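You operate a simulated robot arm through the tools that you are given. There is no shell and no other tool. Be economical: measure what you need, move in short steps, check, and stop when the job is done.

You run a simulated robot arm. Do the job below in one go: nothing can be reset, and whatever is moved stays where it is left.

JOB
Take the white pan off the heat and let the purple pot simmer.
Fine: sauce ring off before you lift the pan; pan on the red trivet; stew ring down to LOW, simmer four seconds or more, then off.

Only the result counts: the job must be done as asked and must still hold three seconds after the hand-in. Knocking over, shifting, dropping, spilling or breaking anything else fails it.

ROBOT AND FRAMES
A 7-joint arm with a two-finger parallel gripper, fixed in place. Base frame: the origin is at the foot of the arm, x ahead of it, y to its left, z up; the work surface is at about z = 90. Lengths are in cm, angles in rad, forces in N, time in s.
Its first joint turns from -2.897 to 2.897 rad. Payload 4.4 kg.
Tool frame: the origin (TCP) lies between the finger pads and is the grasp point; the fingertips stand 2.3 cm ahead of it; z points along the fingers, y is the line along which they close. Largest opening 9.4 cm; finger width 3.8, thickness 1; the body of the gripper, 5.4 by 9.6 cm, starts 3.9 cm behind the TCP.
Orientation is told as [roll, pitch, yaw] about the base's x, y, z axes, in that order, counted from this pose: with the fingers straight down and closing along the base's y, the tool's x points along the base's -x, its y along +y and its z along -z.

CONTROLS
- The arm moves only by the tool send_rows. Its argument "increments" is a list of rows, each a list of 7 numbers: the gripper command, from -1 (shut) to 1 (fully open), values between in proportion, then the shift along the base's x, y, z in m, then the turn, a rotation vector about the base's x, y, z in rad. In form: [[hand, tx, ty, tz, ax, ay, az], ...]. A call has 1 to 8 rows; each row is the pose to reach, as a shift and turn from the pose commanded when the call began. Rows are played at 5 a second. More than 5 cm and 0.15 rad between two rows, or a gripper value outside its range, and nothing of the call is played. A pose out of reach is approached as far as the arm can. The call stops where the force on the tool passes 40 N (or 10 N more than at its start, if that is more) or the arm is blocked; 0.2 s more then pass. Each finger travels about 7.2 cm/s and halts on what it meets, pressing with about 29 N; the grip force reading is that of the motor and also rises with nothing between the fingers. The clock runs only during rows and for 0.2 s after the last one: add rows that repeat a pose to give the fingers time. It gives the time, the measured TCP pose, the force on the tool (base axes), the opening and the grip force at its end, in the units of the frame above (readings bear some noise), with the torque about the TCP (base axes, N m) and any sound that the robot's microphone picked up, and new pictures: "views" is both (left out), scene, wrist or none.
- Cameras (640 x 400 px; columns grow to the right, rows downward): "scene" is fixed at [21.72, 48.2, 146.15]; the picture's right is [-0.76, -0.65, 0.00], its down [-0.32, 0.37, -0.87] and it looks along [0.57, -0.66, -0.49] (base axes); focal length 339 px, centre (320, 200). "wrist" rides on the gripper at [8.6, 1.6, -7.4] in the tool frame; the picture's right is [-0.18, 0.98, 0.00], its down [-0.58, -0.11, -0.81] and it looks along [-0.79, -0.15, 0.59] (tool axes); focal length 243 px, centre (320, 200). There is no depth. A picture from a camera that has moved, and an enlarged one, comes with that camera's place and axes in the base frame and with its lens. The place of the scene camera against the robot may be out by one fixed shift of up to 2.5 cm in any direction.
- inspect(camera, box): a new picture of the part [left, top, right, bottom] of that camera's present view, enlarged. It takes no simulated time.
- finish_job(): hands the job in; it is judged then, once.

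Work in short steps. Places have to be worked out from the pictures, the camera data and where the tool is seen: move nearer, look again, correct. Check each grasp and each placing, and mend what went wrong. You have 120 turns and 200 pictures in all, those below and enlarged ones among them. Open the gripper and draw the arm clear of the work before you hand the job in, unless the task says otherwise; then end with one line.

The tools are called after "Call:" as name(argument=value, ...) on one line, values as JSON. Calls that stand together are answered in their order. send_rows: Moves the arm, as the interface text tells. Its arguments: {"type":"object","properties":{"increments":{"type":"array","items":{"type":"array","items":{"type":"number"}}},"views":{"type":"string","enum":["both","scene","wrist","none"]}},"required":["increments"]} The other tools are called the same way: inspect (camera, box) takes an enlarged picture of a part of a camera's view; finish_job () hands the job in.

At the start:

```text
time: 0.0
tcp_pos: [55.71, -33.91, 116.53]
orientation: [0.0, -0.001, -0.001]
contact_force: [-0.6, 0.4, 0.6]
moment: [-0.01, 0.0, -0.01]
width: 9.38
gripper_force: 0.1
```

scene: 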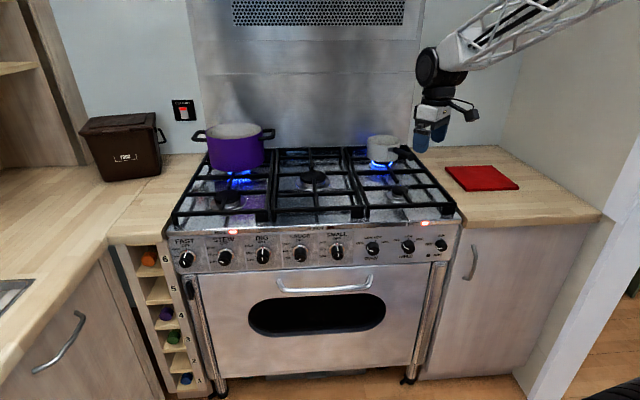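
wrist: 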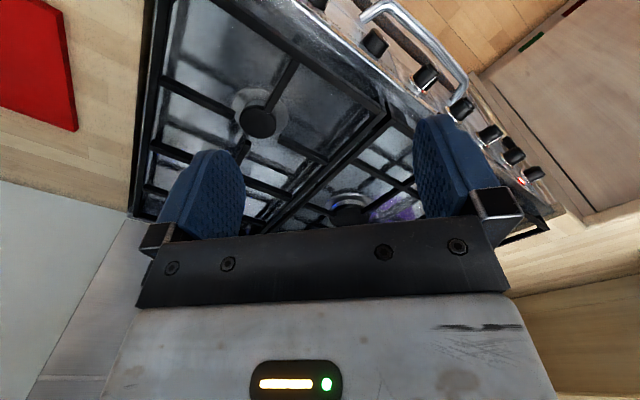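

The scene shows the stove with knobs on its front panel. I enlarge the knobs, pan and pot to read labels.

Call:
inspect(camera="scene", box=[165, 210, 315, 280])

Call:
inspect(camera="scene", box=[310, 210, 470, 280])

Call:
inspect(camera="scene", box=[330, 80, 530, 210])

Call:
inspect(camera="scene", box=[160, 80, 360, 220])

```text
4.27 times, centred on (240, 245) of scene
camera zoom: at [21.72, 48.2, 146.15], right [-0.76, -0.65, 0.0], down [-0.32, 0.37, -0.87], along [0.57, -0.66, -0.49], focal length 1445 px, centre (661, 8)
```

zoom: 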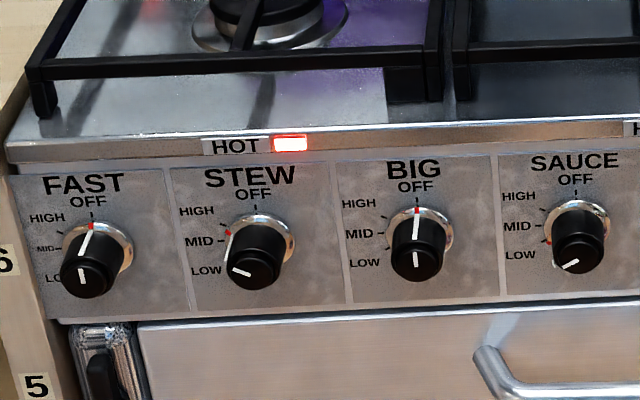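

```text
4.00 times, centred on (390, 245) of scene
camera zoom: at [21.72, 48.2, 146.15], right [-0.76, -0.65, 0.0], down [-0.32, 0.37, -0.87], along [0.57, -0.66, -0.49], focal length 1354 px, centre (40, 20)
```

zoom: 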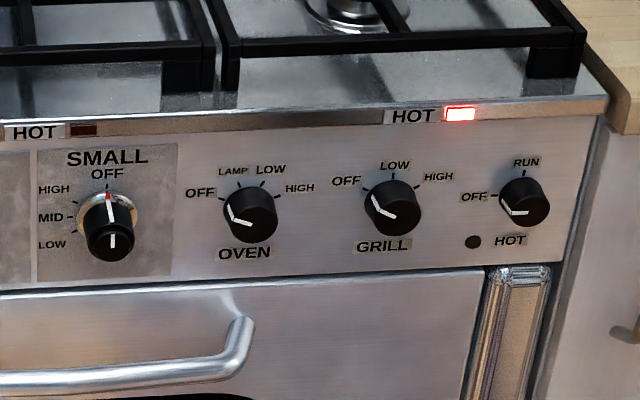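

```text
3.08 times, centred on (430, 145) of scene
camera zoom: at [21.72, 48.2, 146.15], right [-0.76, -0.65, 0.0], down [-0.32, 0.37, -0.87], along [0.57, -0.66, -0.49], focal length 1042 px, centre (-18, 369)
```

zoom: 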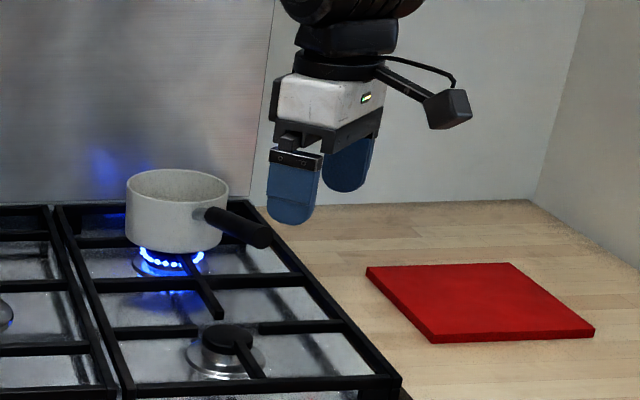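

```text
2.86 times, centred on (260, 150) of scene
camera zoom: at [21.72, 48.2, 146.15], right [-0.76, -0.65, 0.0], down [-0.32, 0.37, -0.87], along [0.57, -0.66, -0.49], focal length 967 px, centre (491, 343)
```

zoom: 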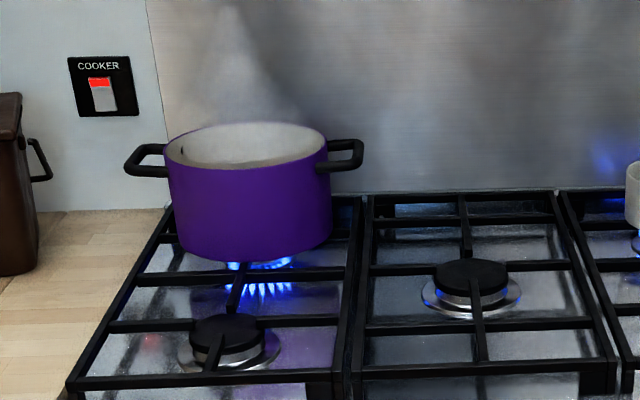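

Knobs of interest sit on the front panel. Stove normal is about (0.70,-0.716,0), STEW near (98,6,81) and SAUCE near (81,-10,80). I move back in front of the stove while yawing by -0.8 rad.

Call:
send_rows(increments=[[1, 0.002, 0.036, -0.005, 0, 0, -0.1], [1, 0.004, 0.072, -0.01, 0, 0, -0.2], [1, 0.006, 0.108, -0.015, 0, 0, -0.3], [1, 0.008, 0.144, -0.02, 0, 0, -0.4], [1, 0.01, 0.18, -0.025, 0, 0, -0.5], [1, 0.012, 0.216, -0.03, 0, 0, -0.6], [1, 0.014, 0.252, -0.035, 0, 0, -0.7], [1, 0.016, 0.288, -0.04, 0, 0, -0.797]])

```text
time: 1.8
tcp_pos: [57.28, -5.02, 112.55]
orientation: [-0.001, 0.0, -0.799]
contact_force: [0.4, -0.6, 0.5]
moment: [-0.01, -0.02, -0.01]
width: 9.4
gripper_force: 0.1
camera wrist: at [52.36, 2.22, 119.99], right [0.83, 0.55, 0.0], down [0.33, -0.49, 0.81], along [0.45, -0.67, -0.59], focal length 243 px, centre (320, 200)
```

scene: 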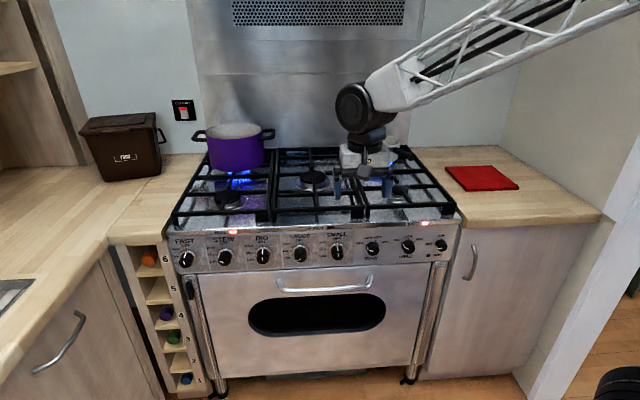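
wrist: 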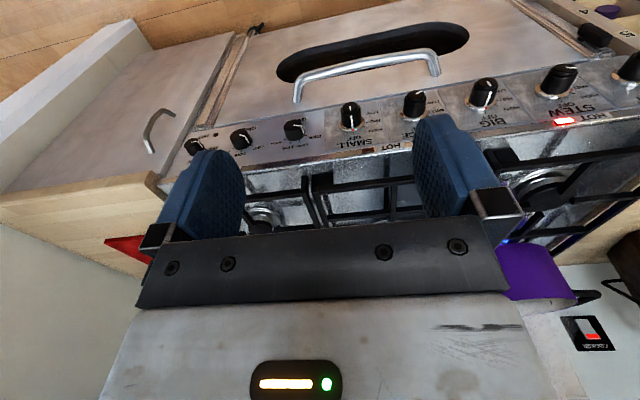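

Triangulating both views: SAUCE ≈ (81.7,-10.4,79.8), STEW ≈ (98,6,80), and the stove runs at 45°, so n=(0.707,-0.707,0). I yaw further so that the camera ends up on the left side once tilted.

Call:
send_rows(increments=[[1, 0, 0, 0, 0, 0, -0.14], [1, 0, 0, 0, 0, 0, -0.28], [1, 0, 0, 0, 0, 0, -0.42], [1, 0, 0, 0, 0, 0, -0.56], [1, 0, 0, 0, 0, 0, -0.7], [1, 0, 0, 0, 0, 0, -0.84], [1, 0, 0, 0, 0, 0, -0.98], [1, 0, 0, 0, 0, 0, -1.12]], views="none")

Call:
send_rows(increments=[[1, 0, 0, 0, 0, 0, -0.12], [1, 0, 0, 0, 0, 0, -0.24], [1, 0, 0, 0, 0, 0, -0.36], [1, 0, 0, 0, 0, 0, -0.438], [1, 0, 0, 0, 0, 0, -0.438]], views="wrist")

```text
time: 3.6
tcp_pos: [57.43, -5.05, 112.56]
orientation: [0.002, -0.001, -1.921]
contact_force: [-0.3, 1.2, 0.2]
moment: [-0.01, 0.02, -0.01]
width: 9.4
gripper_force: 0.0
```

```text
time: 4.8
tcp_pos: [57.38, -5.08, 112.6]
orientation: [0.0, 0.001, -2.356]
contact_force: [0.2, 0.2, 0.3]
moment: [0.01, -0.01, 0.04]
width: 9.41
gripper_force: 0.0
camera wrist: at [64.5, -0.11, 119.98], right [0.56, -0.83, 0.0], down [-0.49, -0.33, 0.81], along [-0.67, -0.46, -0.59], focal length 243 px, centre (320, 200)
```

wrist: 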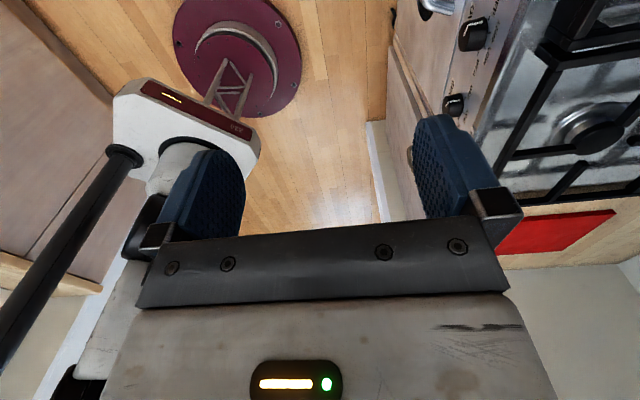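

Orientation is exact. Next I tilt the tool to horizontal about (-0.707,-0.707,0), in place.

Call:
send_rows(increments=[[1, 0, 0, 0, -0.1, -0.1, 0], [1, 0, 0, 0, -0.2, -0.2, 0], [1, 0, 0, 0, -0.3, -0.3, 0], [1, 0, 0, 0, -0.4, -0.4, 0], [1, 0, 0, 0, -0.5, -0.5, 0], [1, 0, 0, 0, -0.6, -0.6, 0], [1, 0, 0, 0, -0.7, -0.7, 0], [1, 0, 0, 0, -0.8, -0.8, 0]], views="none")

Call:
send_rows(increments=[[1, 0, 0.01, -0.04, -0.1, -0.1, 0], [1, 0, 0.02, -0.08, -0.2, -0.2, 0], [1, 0, 0.03, -0.12, -0.3, -0.3, 0], [1, 0, 0.03, -0.16, -0.3107, -0.3107, 0], [1, 0, 0.03, -0.2, -0.3107, -0.3107, 0], [1, 0, 0.03, -0.2, -0.3107, -0.3107, 0]])

```text
time: 6.8
tcp_pos: [61.09, -5.81, 95.35]
orientation: [0.894, -0.274, -2.311]
contact_force: [-0.8, 0.6, 1.1]
moment: [0.05, -0.02, 0.02]
width: 9.41
gripper_force: 0.1
out of reach, approached as far as the arm can: row 8
stopped in row 8: the arm was blocked; the commanded pose is now the measured one
```

```text
time: 8.2
tcp_pos: [55.93, -8.34, 103.23]
orientation: [1.157, -0.372, -2.33]
contact_force: [0.3, 1.2, 0.7]
moment: [0.0, -0.03, -0.01]
width: 9.41
gripper_force: 0.1
out of reach, approached as far as the arm can: row 1, 2, 3, 4, 5, 6
camera wrist: at [57.96, 2.92, 104.13], right [0.4, -0.16, 0.9], down [-0.88, 0.21, 0.42], along [-0.25, -0.97, -0.06], focal length 243 px, centre (320, 200)
```

scene: 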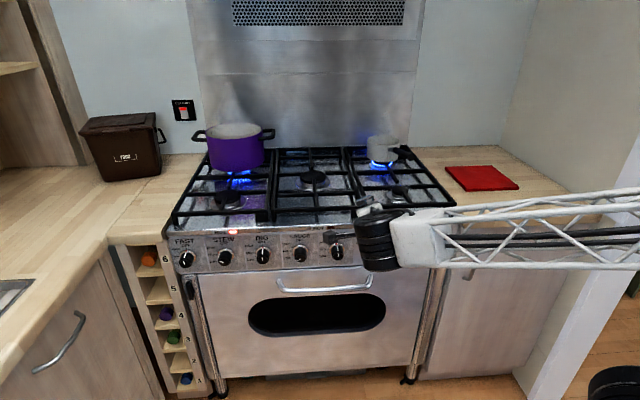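
wrist: 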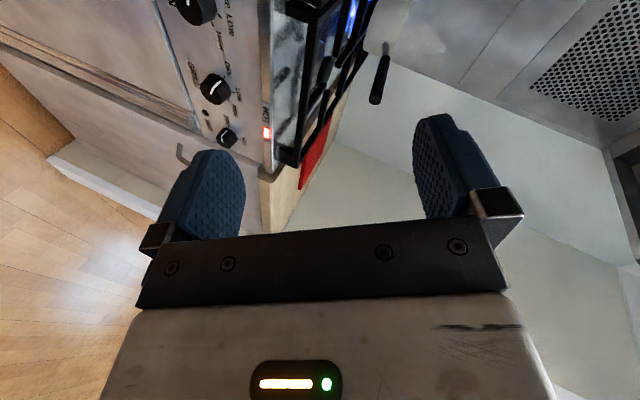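

The tilt stuck at about 68°, probably a wrist-roll limit. I roll back about the tool axis (camera towards below) while backing off the stove.

Call:
send_rows(increments=[[1, 0, 0, 0.01, -0.079, 0.103, 0.0525], [1, 0, 0, 0.02, -0.158, 0.206, 0.105], [1, 0, 0, 0.02, -0.2365, 0.3095, 0.1575], [1, 0, 0, 0.02, -0.315, 0.4127, 0.21], [1, 0, 0, 0.02, -0.394, 0.516, 0.2625], [1, 0, 0, 0.02, -0.473, 0.619, 0.315], [1, 0, 0, 0.02, -0.552, 0.722, 0.3675], [1, 0, 0, 0.02, -0.63, 0.825, 0.42]], views="wrist")

```text
time: 10.0
tcp_pos: [55.73, -8.48, 105.27]
orientation: [0.11, -1.186, -1.035]
contact_force: [-1.1, 1.0, -0.7]
moment: [0.01, -0.02, 0.04]
width: 9.41
gripper_force: 0.0
camera wrist: at [51.16, 0.84, 100.04], right [0.83, 0.52, 0.21], down [-0.43, 0.34, 0.84], along [0.37, -0.78, 0.51], focal length 243 px, centre (320, 200)
```

wrist: 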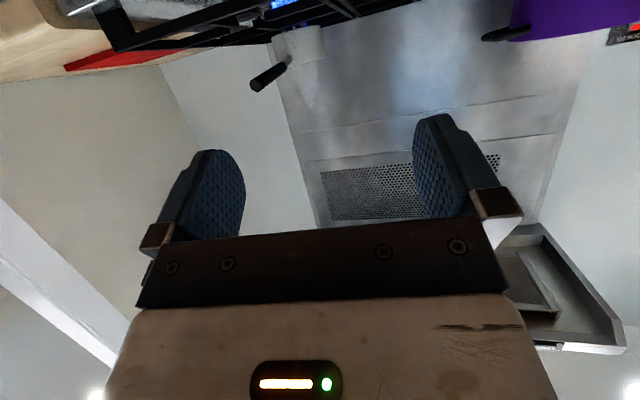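

Rolled fine. Now I bring the tool to horizontal along n with the camera below, and see whether that pose is reachable.

Call:
send_rows(increments=[[1, 0, 0.01, 0, -0.085, -0.05, 0.031], [1, 0, 0.02, 0, -0.17, -0.1, 0.062], [1, 0, 0.03, 0, -0.255, -0.15, 0.094], [1, 0, 0.04, 0, -0.34, -0.2, 0.125], [1, 0, 0.04, 0, -0.34, -0.2, 0.125]], views="scene")

```text
time: 11.2
tcp_pos: [55.79, -4.34, 105.28]
orientation: [-1.771, -1.547, 0.966]
contact_force: [0.7, -0.2, -0.3]
moment: [-0.02, 0.0, -0.01]
width: 9.39
gripper_force: 0.0
```

scene: 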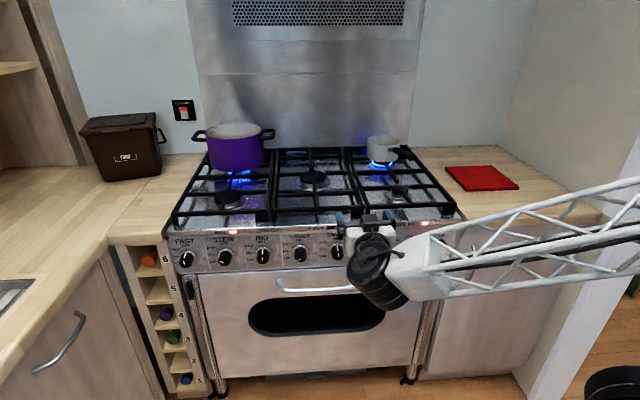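

Horizontal pose is reached. I now move to about 10 cm in front of the SAUCE knob and look.

Call:
send_rows(increments=[[1, 0.02, 0, -0.037, 0, 0, 0], [1, 0.045, 0, -0.073, 0, 0, 0], [1, 0.07, 0, -0.11, 0, 0, 0], [1, 0.095, 0, -0.146, 0, 0, 0], [1, 0.12, 0, -0.183, 0, 0, 0], [1, 0.145, 0, -0.219, 0, 0, 0], [1, 0.165, 0, -0.255, 0, 0, 0], [1, 0.165, 0, -0.255, 0, 0, 0]])

```text
time: 13.0
tcp_pos: [72.24, -4.53, 79.72]
orientation: [-1.722, -1.546, 0.92]
contact_force: [-0.7, 0.1, -0.4]
moment: [0.0, -0.04, 0.02]
width: 9.4
gripper_force: 0.0
camera wrist: at [68.01, 1.83, 70.95], right [0.71, 0.68, 0.16], down [-0.63, 0.52, 0.58], along [0.31, -0.51, 0.8], focal length 243 px, centre (320, 200)
```

scene: 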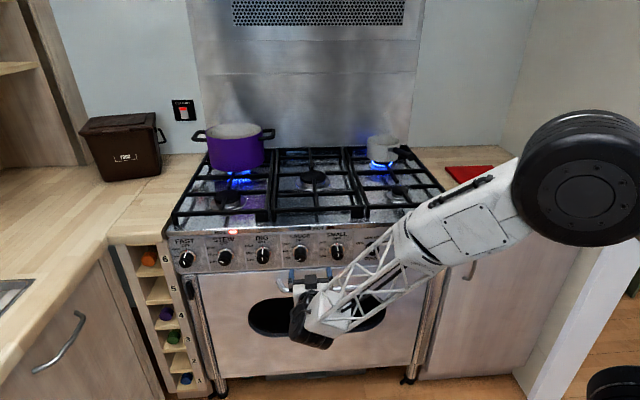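
wrist: 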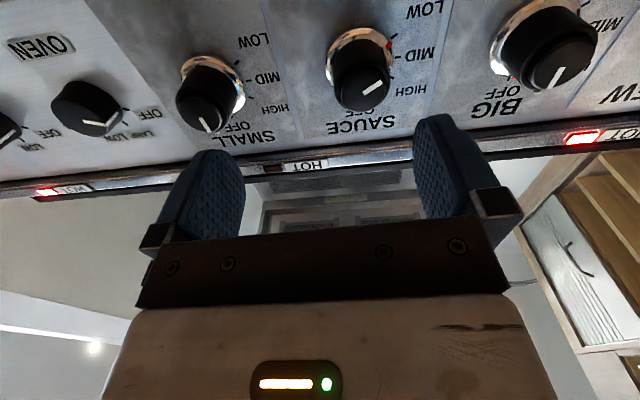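

The SAUCE knob is right ahead, slightly above. I zoom in to read its angle and place.

Call:
inspect(camera="wrist", box=[280, 0, 480, 140])

Call:
inspect(camera="wrist", box=[440, 0, 640, 140])

```text
2.86 times, centred on (380, 70) of wrist
camera zoom: at [68.01, 1.83, 70.95], right [0.71, 0.68, 0.16], down [-0.63, 0.52, 0.58], along [0.31, -0.51, 0.8], focal length 693 px, centre (149, 571)
```

zoom: 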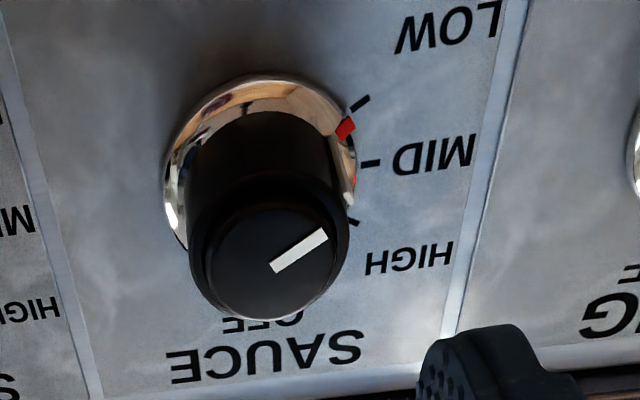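

```text
2.86 times, centred on (540, 70) of wrist
camera zoom: at [68.01, 1.83, 70.95], right [0.71, 0.68, 0.16], down [-0.63, 0.52, 0.58], along [0.31, -0.51, 0.8], focal length 693 px, centre (-309, 571)
```

zoom: 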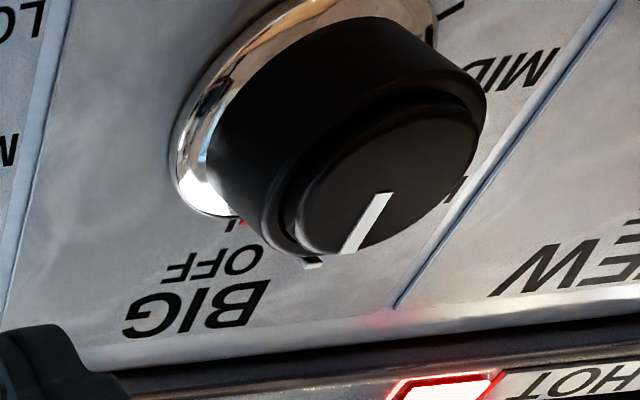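

SAUCE points between MID and LOW, roughly 105° counterclockwise from OFF. Knob face ≈ (79.8,-8.2,80.0), panel ≈ (83,-11.4,79.8), diameter about 3.7 cm. I roll the tool -1.4 rad to have room for the clockwise turn and align on the knob axis.

Call:
send_rows(increments=[[0.6, 0.003, 0.003, 0, -0.099, 0.099, 0], [0.6, 0.006, 0.006, 0, -0.198, 0.198, 0], [0.6, 0.009, 0.009, 0, -0.297, 0.297, 0], [0.6, 0.012, 0.012, 0, -0.396, 0.396, 0], [0.6, 0.015, 0.015, 0, -0.495, 0.495, 0], [0.6, 0.018, 0.018, 0, -0.594, 0.594, 0], [0.6, 0.019, 0.019, 0, -0.693, 0.693, 0], [0.6, 0.019, 0.019, 0.001, -0.792, 0.792, 0]], views="none")

Call:
send_rows(increments=[[0.6, 0, 0, 0, -0.099, 0.099, 0], [0.6, 0, 0, 0, -0.198, 0.198, 0], [0.6, 0, 0, 0, -0.198, 0.198, 0]])

```text
time: 14.8
tcp_pos: [74.13, -2.52, 79.79]
orientation: [-1.594, -0.422, 0.791]
contact_force: [0.3, -0.5, -0.4]
moment: [-0.02, -0.01, 0.0]
width: 7.52
gripper_force: 0.0
```

```text
time: 15.6
tcp_pos: [74.26, -2.53, 79.74]
orientation: [-1.592, -0.143, 0.79]
contact_force: [-0.3, 0.3, -0.1]
moment: [0.01, 0.0, 0.02]
width: 7.53
gripper_force: 0.1
camera wrist: at [62.96, -3.19, 76.74], right [0.24, 0.22, -0.95], down [-0.18, 0.97, 0.18], along [0.95, 0.13, 0.27], focal length 243 px, centre (320, 200)
```

scene: 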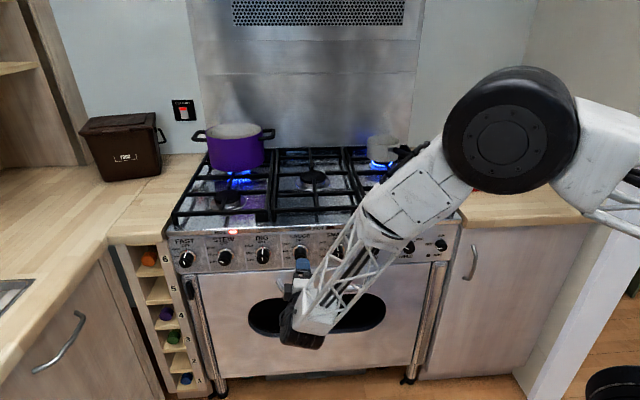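
wrist: 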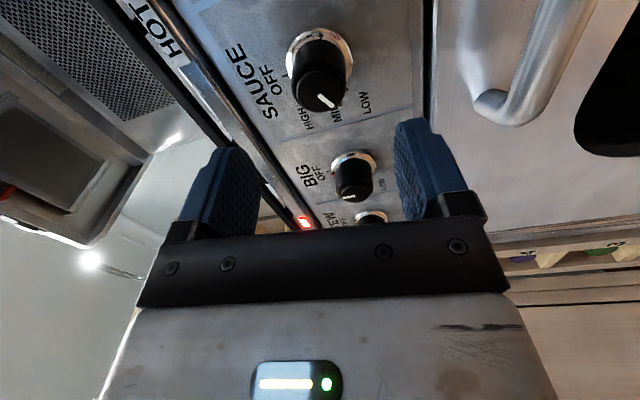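

Both views agree on the knob axis, and the tool is aligned on it. I advance 9 cm along n with open fingers.

Call:
send_rows(increments=[[0.6, 0.016, -0.016, 0.001, 0, 0, 0], [0.6, 0.032, -0.032, 0.001, 0, 0, 0], [0.6, 0.048, -0.048, 0.001, 0, 0, 0], [0.6, 0.056, -0.056, 0.001, 0, 0, 0], [0.6, 0.063, -0.063, 0.001, 0, 0, 0], [0.6, 0.063, -0.063, 0.001, 0, 0, 0]])

```text
time: 17.0
tcp_pos: [80.55, -8.93, 79.88]
orientation: [-1.592, -0.147, 0.788]
contact_force: [0.8, 0.1, 0.0]
moment: [-0.04, -0.01, 0.0]
width: 7.5
gripper_force: 0.1
camera wrist: at [69.3, -9.53, 76.84], right [0.24, 0.22, -0.95], down [-0.18, 0.97, 0.18], along [0.95, 0.12, 0.27], focal length 243 px, centre (320, 200)
```

scene: 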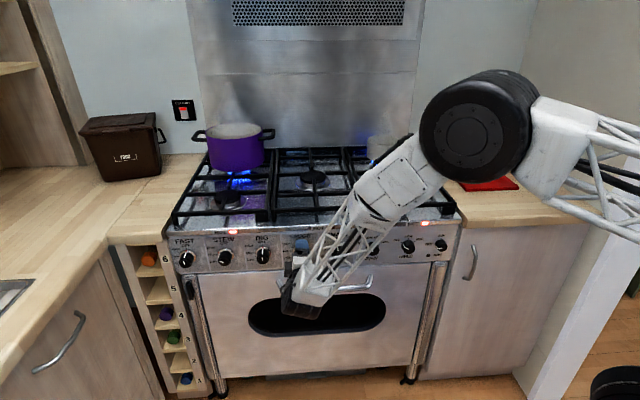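
wrist: 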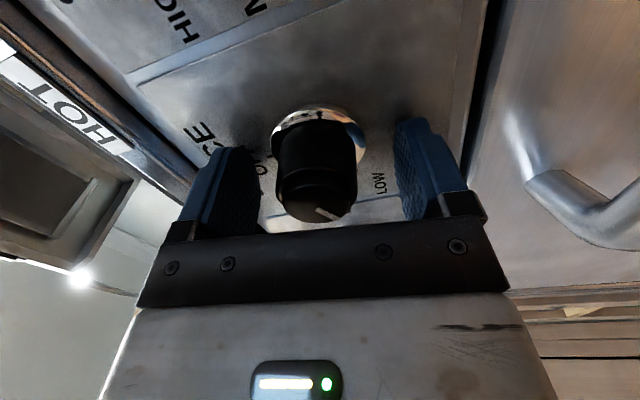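

The knob is centred between the pads. Closing.

Call:
send_rows(increments=[[-1, 0, 0, 0, 0, 0, 0], [-1, 0, 0, 0, 0, 0, 0], [-1, 0, 0, 0, 0, 0, 0], [-1, 0, 0, 0, 0, 0, 0]], views="wrist")

```text
time: 18.0
tcp_pos: [80.53, -8.83, 80.04]
orientation: [-1.592, -0.148, 0.789]
contact_force: [-6.0, -2.3, 15.9]
moment: [-0.11, -0.23, -0.26]
width: 4.89
gripper_force: 45.0
camera wrist: at [69.32, -9.52, 76.91], right [0.24, 0.22, -0.95], down [-0.18, 0.97, 0.18], along [0.95, 0.12, 0.28], focal length 243 px, centre (320, 200)
```

wrist: 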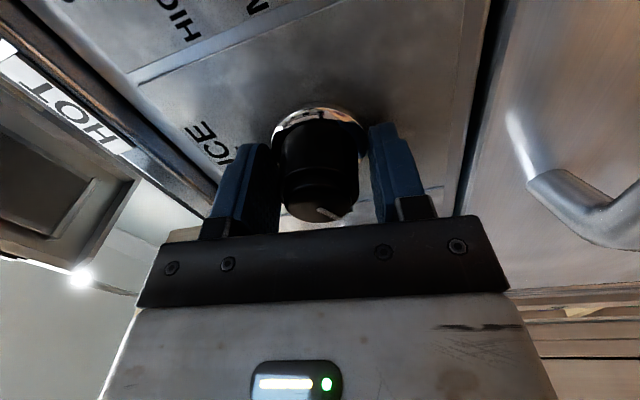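

Width 4.89 means the tips are on the metal skirt ring, and the +z force says the knob centre is a bit higher. I open, back out 0.8 cm, raise 0.4 cm and re-close on the knob body.

Call:
send_rows(increments=[[0.3, 0, 0, 0, 0, 0, 0], [0.3, 0, 0, 0, 0, 0, 0], [0.3, -0.006, 0.006, 0.004, 0, 0, 0], [0.3, -0.006, 0.006, 0.004, 0, 0, 0], [-1, -0.006, 0.006, 0.004, 0, 0, 0], [-1, -0.006, 0.006, 0.004, 0, 0, 0], [-1, -0.006, 0.006, 0.004, 0, 0, 0], [-1, -0.006, 0.006, 0.004, 0, 0, 0]], views="wrist")

```text
time: 19.6
tcp_pos: [79.75, -8.26, 80.01]
orientation: [-1.587, -0.143, 0.788]
contact_force: [11.5, -0.6, -5.0]
moment: [0.95, 0.79, 0.26]
width: 3.92
gripper_force: 45.3
stopped in row 7: the force on the tool passed its limit at 42 N (the readings are from after the stop); the commanded pose is now the measured one
camera wrist: at [68.59, -8.88, 77.0], right [0.24, 0.22, -0.95], down [-0.18, 0.97, 0.18], along [0.95, 0.13, 0.27], focal length 243 px, centre (320, 200)
```

wrist: 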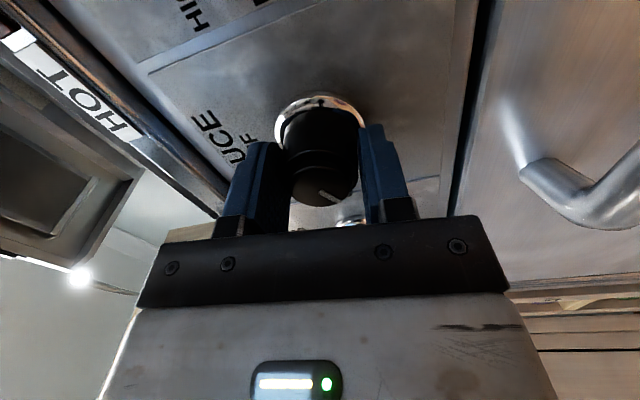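

Now firm on the knob body at 3.92 cm with little force. I turn clockwise by 0.5 rad as a first bite.

Call:
send_rows(increments=[[-1, 0, 0, 0, 0.071, -0.071, 0], [-1, 0, 0, 0, 0.141, -0.141, 0], [-1, 0, 0, 0, 0.212, -0.212, 0], [-1, 0, 0, 0, 0.283, -0.283, 0], [-1, 0, 0, 0, 0.354, -0.354, 0]])

```text
time: 20.8
tcp_pos: [79.8, -8.22, 80.02]
orientation: [-1.591, -0.648, 0.791]
contact_force: [11.1, -6.2, 4.7]
moment: [0.59, 0.51, 0.34]
width: 3.9
gripper_force: 45.2
camera wrist: at [70.33, -7.14, 73.4], right [0.53, 0.51, -0.67], down [-0.29, 0.86, 0.42], along [0.8, -0.03, 0.61], focal length 243 px, centre (320, 200)
```

scene: 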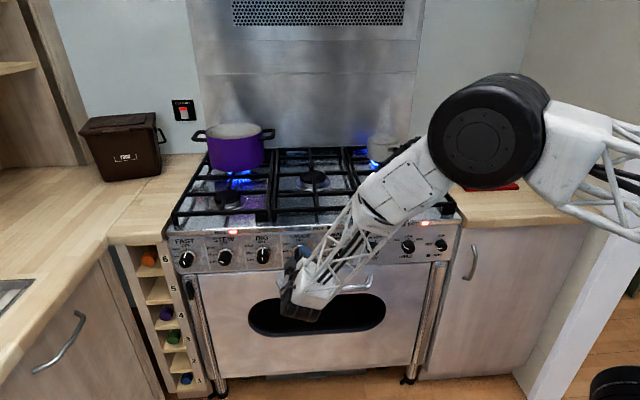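
wrist: 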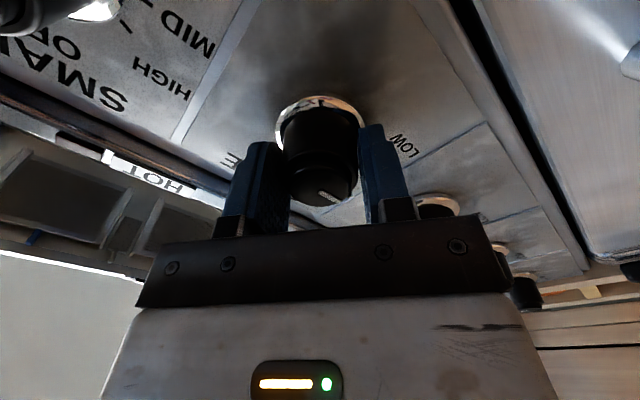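

The white line kept its place relative to the fingers, so the knob is turning. I continue another 0.8 rad.

Call:
send_rows(increments=[[-1, 0, 0, 0, 0.071, -0.071, 0], [-1, 0, 0, 0, 0.141, -0.141, 0], [-1, 0, 0, 0, 0.212, -0.212, 0], [-1, 0, 0, 0, 0.283, -0.283, 0], [-1, 0, 0, 0, 0.354, -0.354, 0], [-1, 0, 0, 0, 0.424, -0.424, 0], [-1, 0, 0, 0, 0.495, -0.495, 0], [-1, 0, 0, 0, 0.566, -0.566, 0]], views="wrist")

Call:
inspect(camera="wrist", box=[200, 60, 460, 240])

```text
time: 22.6
tcp_pos: [79.69, -8.31, 80.09]
orientation: [-1.625, -1.447, 0.824]
contact_force: [-18.5, -23.6, 24.6]
moment: [-0.82, -0.74, 0.52]
width: 3.91
gripper_force: 44.7
camera wrist: at [74.9, -2.57, 71.22], right [0.72, 0.69, 0.06], down [-0.59, 0.56, 0.58], along [0.37, -0.46, 0.81], focal length 243 px, centre (320, 200)
```

wrist: 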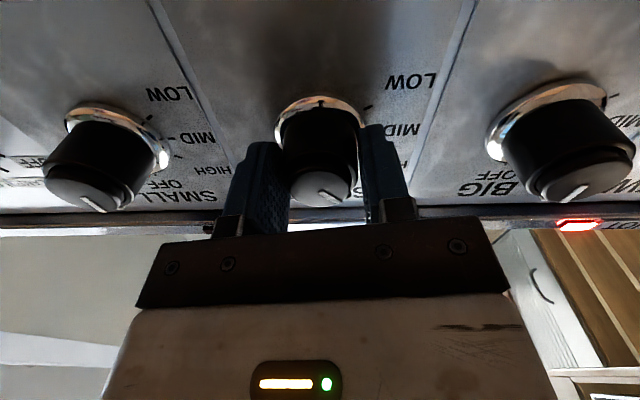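

```text
2.22 times, centred on (330, 150) of wrist
camera zoom: at [74.9, -2.57, 71.22], right [0.72, 0.69, 0.06], down [-0.59, 0.56, 0.58], along [0.37, -0.46, 0.81], focal length 539 px, centre (298, 311)
```

zoom: 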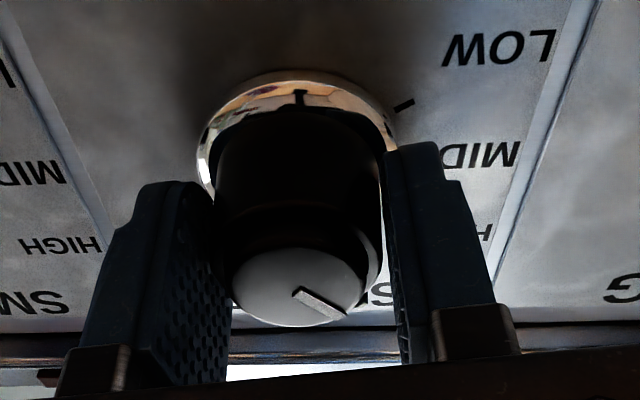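

Side force is building up (≈ -30 N along the panel, +25 N up) and roughly 40° remain. I release to relax it and look at the knob.

Call:
send_rows(increments=[[0.3, 0, 0, 0, 0, 0, 0], [0.3, 0, 0, 0, 0, 0, 0], [0.3, -0.002, -0.002, 0.002, 0, 0, 0], [0.3, -0.002, -0.002, 0.002, 0, 0, 0]])

Call:
inspect(camera="wrist", box=[200, 60, 460, 240])

Call:
inspect(camera="scene", box=[240, 130, 440, 280])

```text
time: 23.6
tcp_pos: [79.54, -8.44, 80.25]
orientation: [-1.616, -1.445, 0.816]
contact_force: [0.0, -0.4, 0.6]
moment: [0.01, 0.01, 0.0]
width: 6.08
gripper_force: 0.0
camera wrist: at [74.7, -2.74, 71.36], right [0.72, 0.69, 0.06], down [-0.59, 0.56, 0.59], along [0.37, -0.45, 0.81], focal length 243 px, centre (320, 200)
```

scene: 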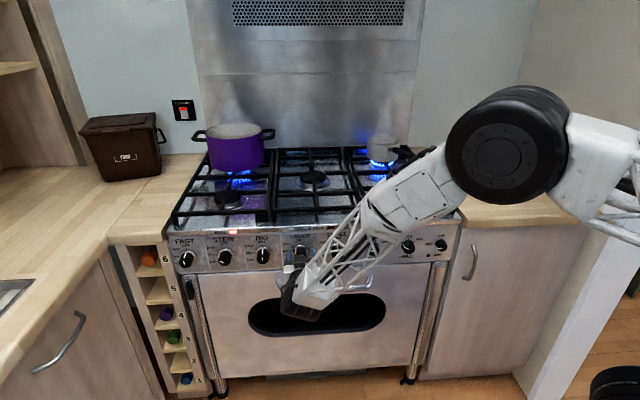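
wrist: 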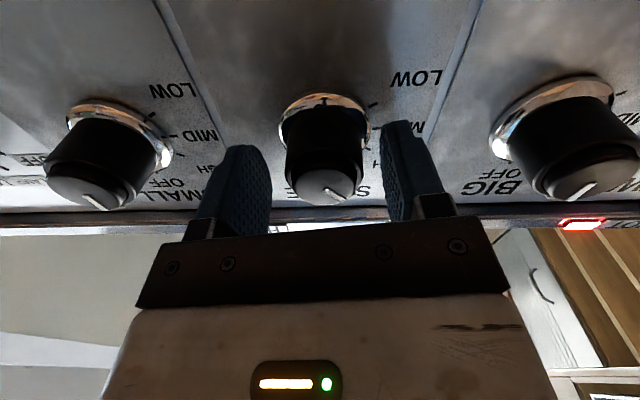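

```text
2.22 times, centred on (330, 150) of wrist
camera zoom: at [74.7, -2.74, 71.36], right [0.72, 0.69, 0.06], down [-0.59, 0.56, 0.59], along [0.37, -0.45, 0.81], focal length 539 px, centre (298, 311)
```

zoom: 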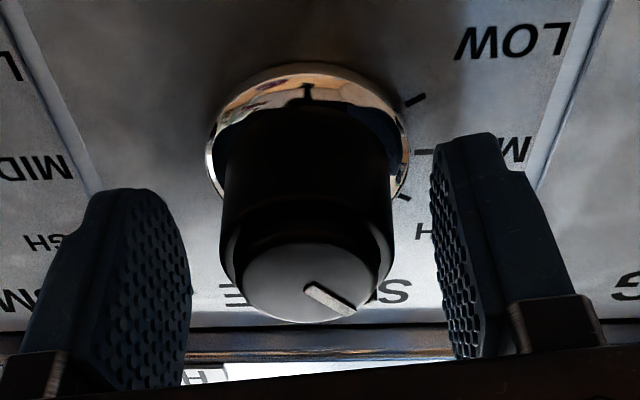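

```text
2.67 times, centred on (340, 205) of scene
camera zoom: at [21.72, 48.2, 146.15], right [-0.76, -0.65, 0.0], down [-0.32, 0.37, -0.87], along [0.57, -0.66, -0.49], focal length 903 px, centre (267, 187)
```

zoom: 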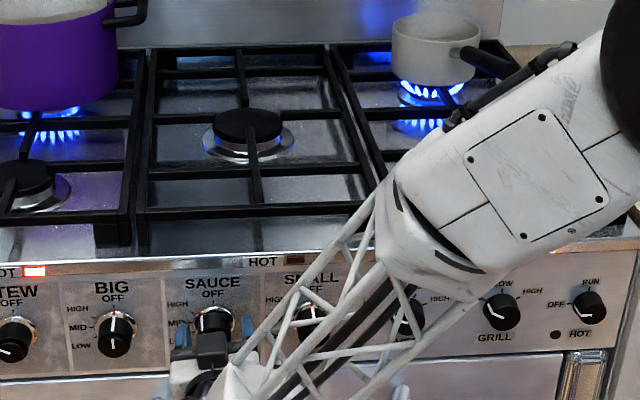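

Aligned; about 40° remain to OFF (flame is now at its strongest). I close again.

Call:
send_rows(increments=[[-1, 0, 0, 0, 0, 0, 0], [-1, 0, 0, 0, 0, 0, 0], [-1, 0, 0, 0, 0, 0, 0]], views="none")

```text
time: 24.2
tcp_pos: [79.77, -8.17, 80.48]
orientation: [-1.63, -1.446, 0.833]
contact_force: [7.0, 4.1, -6.3]
moment: [0.15, 0.1, 1.0]
width: 3.86
gripper_force: 44.7
stopped in row 3: the force on the tool passed its limit at 42 N (the readings are from after the stop); the commanded pose is now the measured one
```

Gripped with the tool recentred at e≈50.6 but z 0.45 above the knob centre. I turn clockwise around the knob's real centre.

Call:
send_rows(increments=[[-1, -0.0003, -0.0003, 0, 0.071, -0.071, 0], [-1, -0.0007, -0.0007, -0.0002, 0.141, -0.141, 0], [-1, -0.001, -0.001, -0.0003, 0.212, -0.212, 0], [-1, -0.0013, -0.0013, -0.0005, 0.283, -0.283, 0], [-1, -0.0016, -0.0016, -0.0007, 0.354, -0.354, 0]])

Call:
inspect(camera="wrist", box=[200, 60, 460, 240])

Call:
inspect(camera="scene", box=[240, 130, 440, 280])

```text
time: 25.4
tcp_pos: [79.69, -8.5, 80.55]
orientation: [1.576, -1.192, -2.377]
contact_force: [-1.8, 19.8, 11.7]
moment: [-0.1, -0.24, 0.78]
width: 3.83
gripper_force: 45.3
camera wrist: at [77.7, 0.2, 72.95], right [0.61, 0.59, 0.53], down [-0.79, 0.36, 0.5], along [0.1, -0.72, 0.68], focal length 243 px, centre (320, 200)
```

scene: 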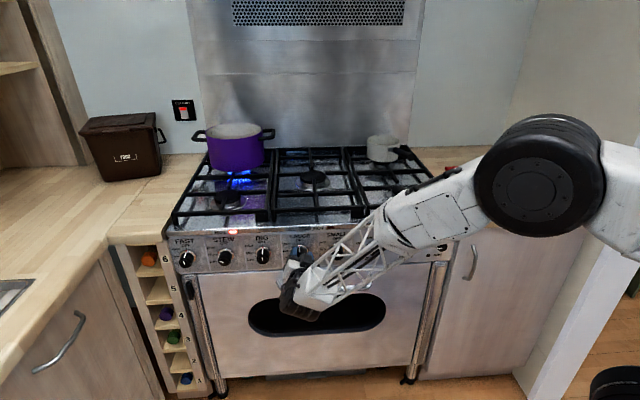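
wrist: 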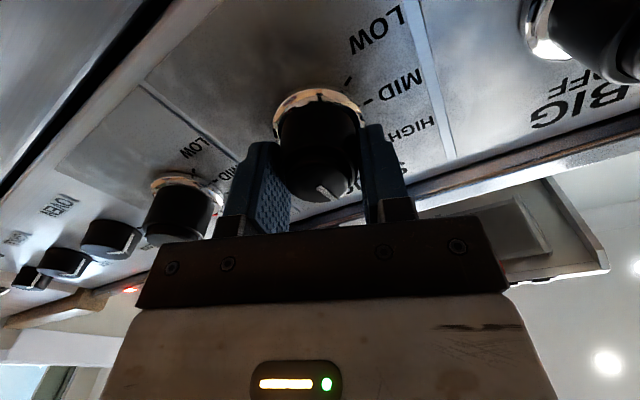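

```text
2.22 times, centred on (330, 150) of wrist
camera zoom: at [77.7, 0.2, 72.95], right [0.61, 0.59, 0.53], down [-0.79, 0.36, 0.5], along [0.1, -0.72, 0.68], focal length 539 px, centre (298, 311)
```

zoom: 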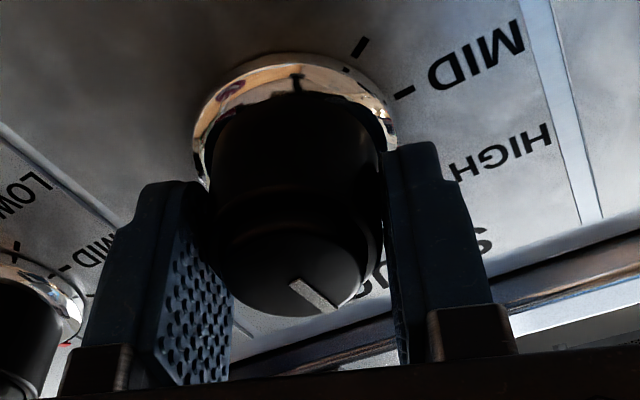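

```text
2.67 times, centred on (340, 205) of scene
camera zoom: at [21.72, 48.2, 146.15], right [-0.76, -0.65, 0.0], down [-0.32, 0.37, -0.87], along [0.57, -0.66, -0.49], focal length 903 px, centre (267, 187)
```

zoom: 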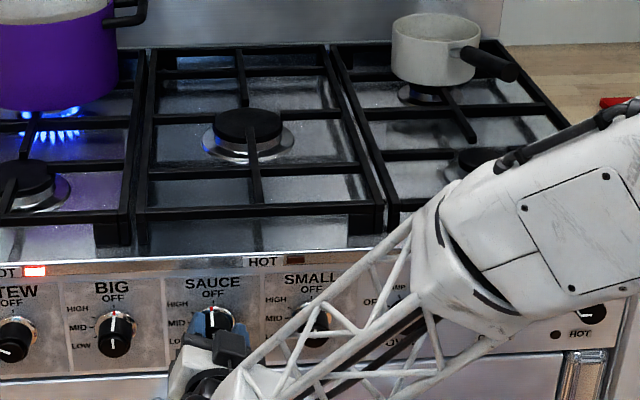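

The sauce flame is out. I zoom to see whether the mark sits exactly on OFF.

Call:
inspect(camera="scene", box=[270, 225, 330, 265])

```text
10.00 times, centred on (300, 245) of scene
camera zoom: at [21.72, 48.2, 146.15], right [-0.76, -0.65, 0.0], down [-0.32, 0.37, -0.87], along [0.57, -0.66, -0.49], focal length 3386 px, centre (520, -250)
```

zoom: 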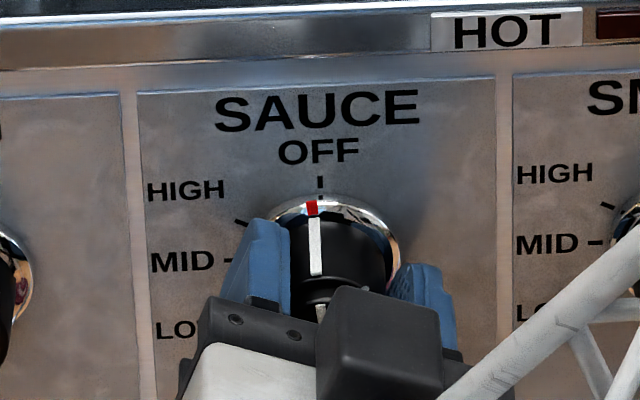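

About 7° short of the OFF tick. I turn another 0.13 rad.

Call:
send_rows(increments=[[-1, -0.0003, -0.0003, -0.0002, 0.045, -0.045, 0], [-1, -0.0005, -0.0005, -0.0003, 0.095, -0.095, 0], [-1, -0.0005, -0.0005, -0.0003, 0.095, -0.095, 0]], views="none")

Call:
inspect(camera="scene", box=[270, 225, 330, 265])

```text
time: 25.9
tcp_pos: [79.67, -8.47, 80.49]
orientation: [1.534, -1.166, -2.353]
contact_force: [-3.4, -11.2, 2.3]
moment: [-0.4, -0.35, 0.77]
width: 3.88
gripper_force: 44.7
out of reach, approached as far as the arm can: row 1
stopped in row 1: the force on the tool passed its limit at 59 N (the readings are from after the stop); the commanded pose is now the measured one
```

```text
10.00 times, centred on (300, 245) of scene
camera zoom: at [21.72, 48.2, 146.15], right [-0.76, -0.65, 0.0], down [-0.32, 0.37, -0.87], along [0.57, -0.66, -0.49], focal length 3386 px, centre (520, -250)
```

zoom: 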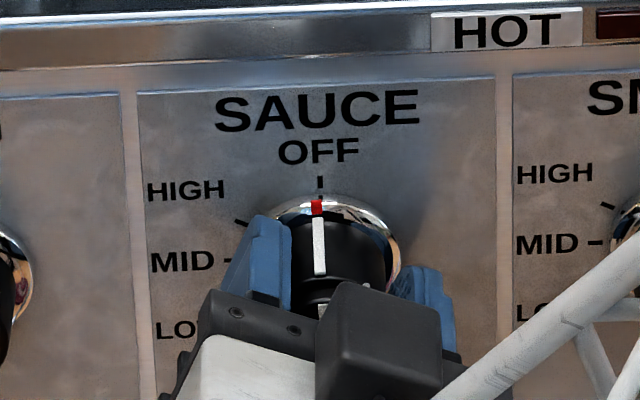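

Now within ~3° of the tick; the wrist is at its limit. I release, back off, and compare with the BIG knob which is OFF.

Call:
send_rows(increments=[[0.4, 0, 0, 0, 0, 0, 0], [0.4, 0, 0, 0, 0, 0, 0], [0.4, 0, 0, 0, 0, 0, 0], [0.4, -0.02, 0.02, 0, 0, 0, 0], [0.4, -0.045, 0.045, 0, 0, 0, 0], [0.4, -0.07, 0.07, 0, 0, 0, 0]], views="scene")

Call:
inspect(camera="scene", box=[270, 225, 330, 265])

Call:
inspect(camera="scene", box=[230, 225, 290, 265])

Call:
inspect(camera="scene", box=[195, 225, 255, 265])

```text
time: 27.2
tcp_pos: [72.58, -1.26, 80.42]
orientation: [1.53, -1.168, -2.346]
contact_force: [0.8, -0.6, -0.5]
moment: [0.0, 0.03, -0.03]
width: 6.55
gripper_force: 0.0
```

scene: 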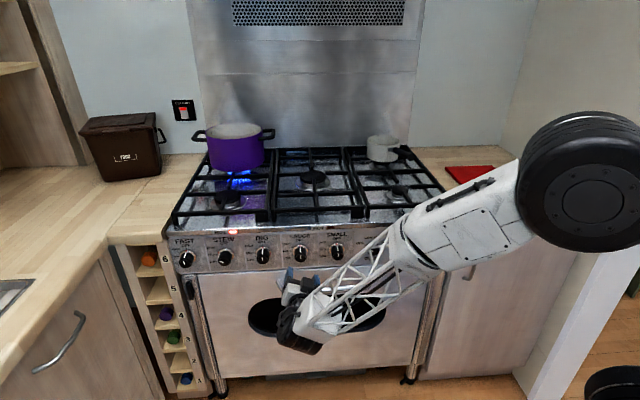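

```text
10.00 times, centred on (300, 245) of scene
camera zoom: at [21.72, 48.2, 146.15], right [-0.76, -0.65, 0.0], down [-0.32, 0.37, -0.87], along [0.57, -0.66, -0.49], focal length 3386 px, centre (520, -250)
```

zoom: 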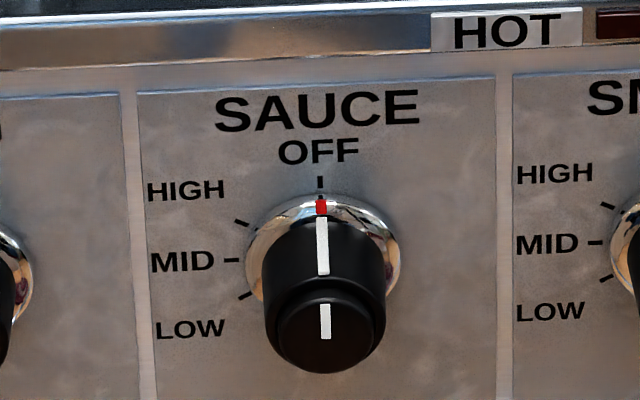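

```text
10.00 times, centred on (260, 245) of scene
camera zoom: at [21.72, 48.2, 146.15], right [-0.76, -0.65, 0.0], down [-0.32, 0.37, -0.87], along [0.57, -0.66, -0.49], focal length 3386 px, centre (920, -250)
```

zoom: 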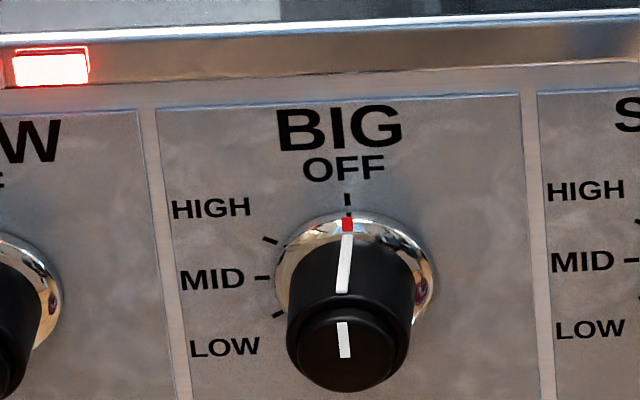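

```text
10.00 times, centred on (225, 245) of scene
camera zoom: at [21.72, 48.2, 146.15], right [-0.76, -0.65, 0.0], down [-0.32, 0.37, -0.87], along [0.57, -0.66, -0.49], focal length 3386 px, centre (1270, -250)
```

zoom: 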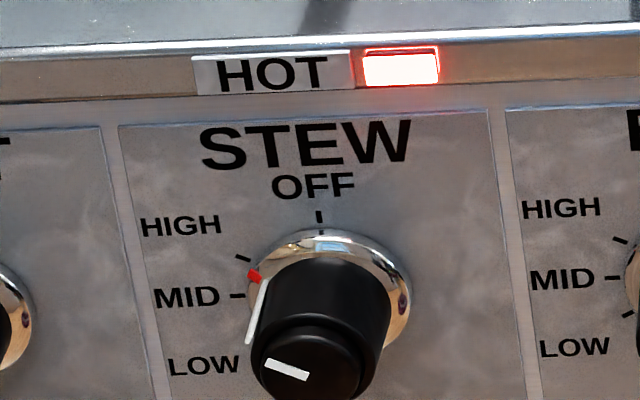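

SAUCE sits exactly on OFF. STEW is between HIGH and MID, at about e=73.7, z≈80.1. I slide along the panel to in front of STEW, rolling back about 0.7 rad.

Call:
send_rows(increments=[[0.5, 0.025, 0.025, 0, -0.08, 0.08, 0.005], [0.5, 0.05, 0.05, 0, -0.16, 0.155, 0.01], [0.5, 0.075, 0.075, 0, -0.24, 0.23, 0.015], [0.5, 0.1, 0.1, 0, -0.32, 0.305, 0.02], [0.5, 0.125, 0.125, 0, -0.4, 0.38, 0.025], [0.5, 0.15, 0.15, 0, -0.48, 0.455, 0.028], [0.5, 0.163, 0.163, -0.003, -0.506, 0.484, 0.03], [0.5, 0.163, 0.163, -0.003, -0.506, 0.484, 0.03]])

```text
time: 29.1
tcp_pos: [89.02, 14.92, 80.22]
orientation: [-1.61, -1.277, 0.827]
contact_force: [0.1, -1.2, -0.3]
moment: [0.01, 0.01, 0.0]
width: 7.05
gripper_force: 0.1
camera wrist: at [83.02, 19.51, 71.34], right [0.7, 0.7, -0.11], down [-0.53, 0.62, 0.58], along [0.47, -0.35, 0.81], focal length 243 px, centre (320, 200)
```

scene: 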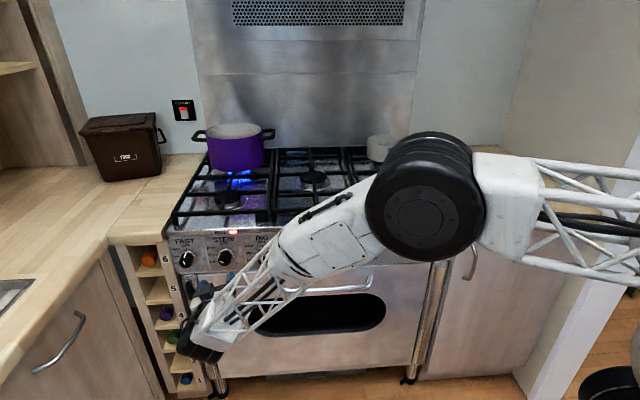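
wrist: 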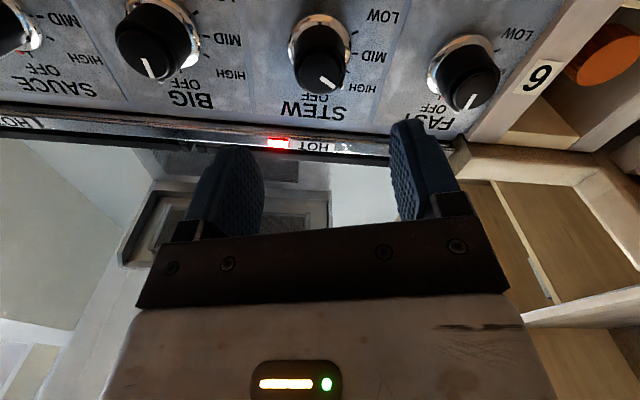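

STEW face is computed at e=73.5, z=80.06, so the tool is aligned. I advance 10 cm and close.

Call:
send_rows(increments=[[0.5, 0.02, -0.02, -0.001, 0, 0, 0], [0.5, 0.04, -0.04, -0.002, 0, 0, 0], [0.5, 0.058, -0.058, -0.002, 0, 0, 0], [0.5, 0.071, -0.071, -0.002, 0, 0, 0], [0.5, 0.071, -0.071, -0.002, 0, 0, 0], [-1, 0.071, -0.071, -0.002, 0, 0, 0], [-1, 0.071, -0.071, -0.002, 0, 0, 0], [-1, 0.071, -0.071, -0.002, 0, 0, 0]], views="wrist")

```text
time: 30.9
tcp_pos: [96.14, 7.96, 80.0]
orientation: [-1.609, -1.279, 0.828]
contact_force: [10.5, -5.0, -3.0]
moment: [-0.3, -0.32, 0.86]
width: 3.84
gripper_force: 45.2
camera wrist: at [90.12, 12.36, 71.11], right [0.7, 0.7, -0.11], down [-0.53, 0.62, 0.58], along [0.47, -0.35, 0.81], focal length 243 px, centre (320, 200)
```

wrist: 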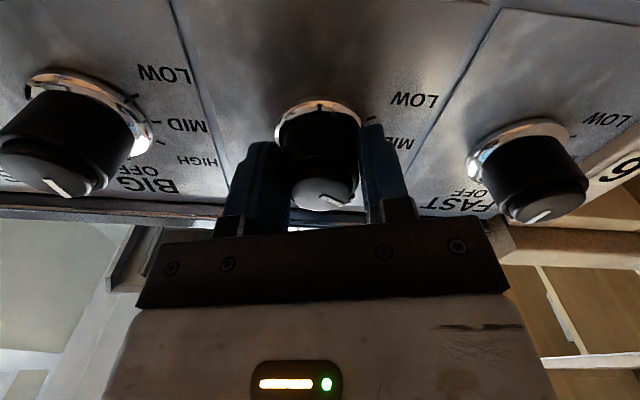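

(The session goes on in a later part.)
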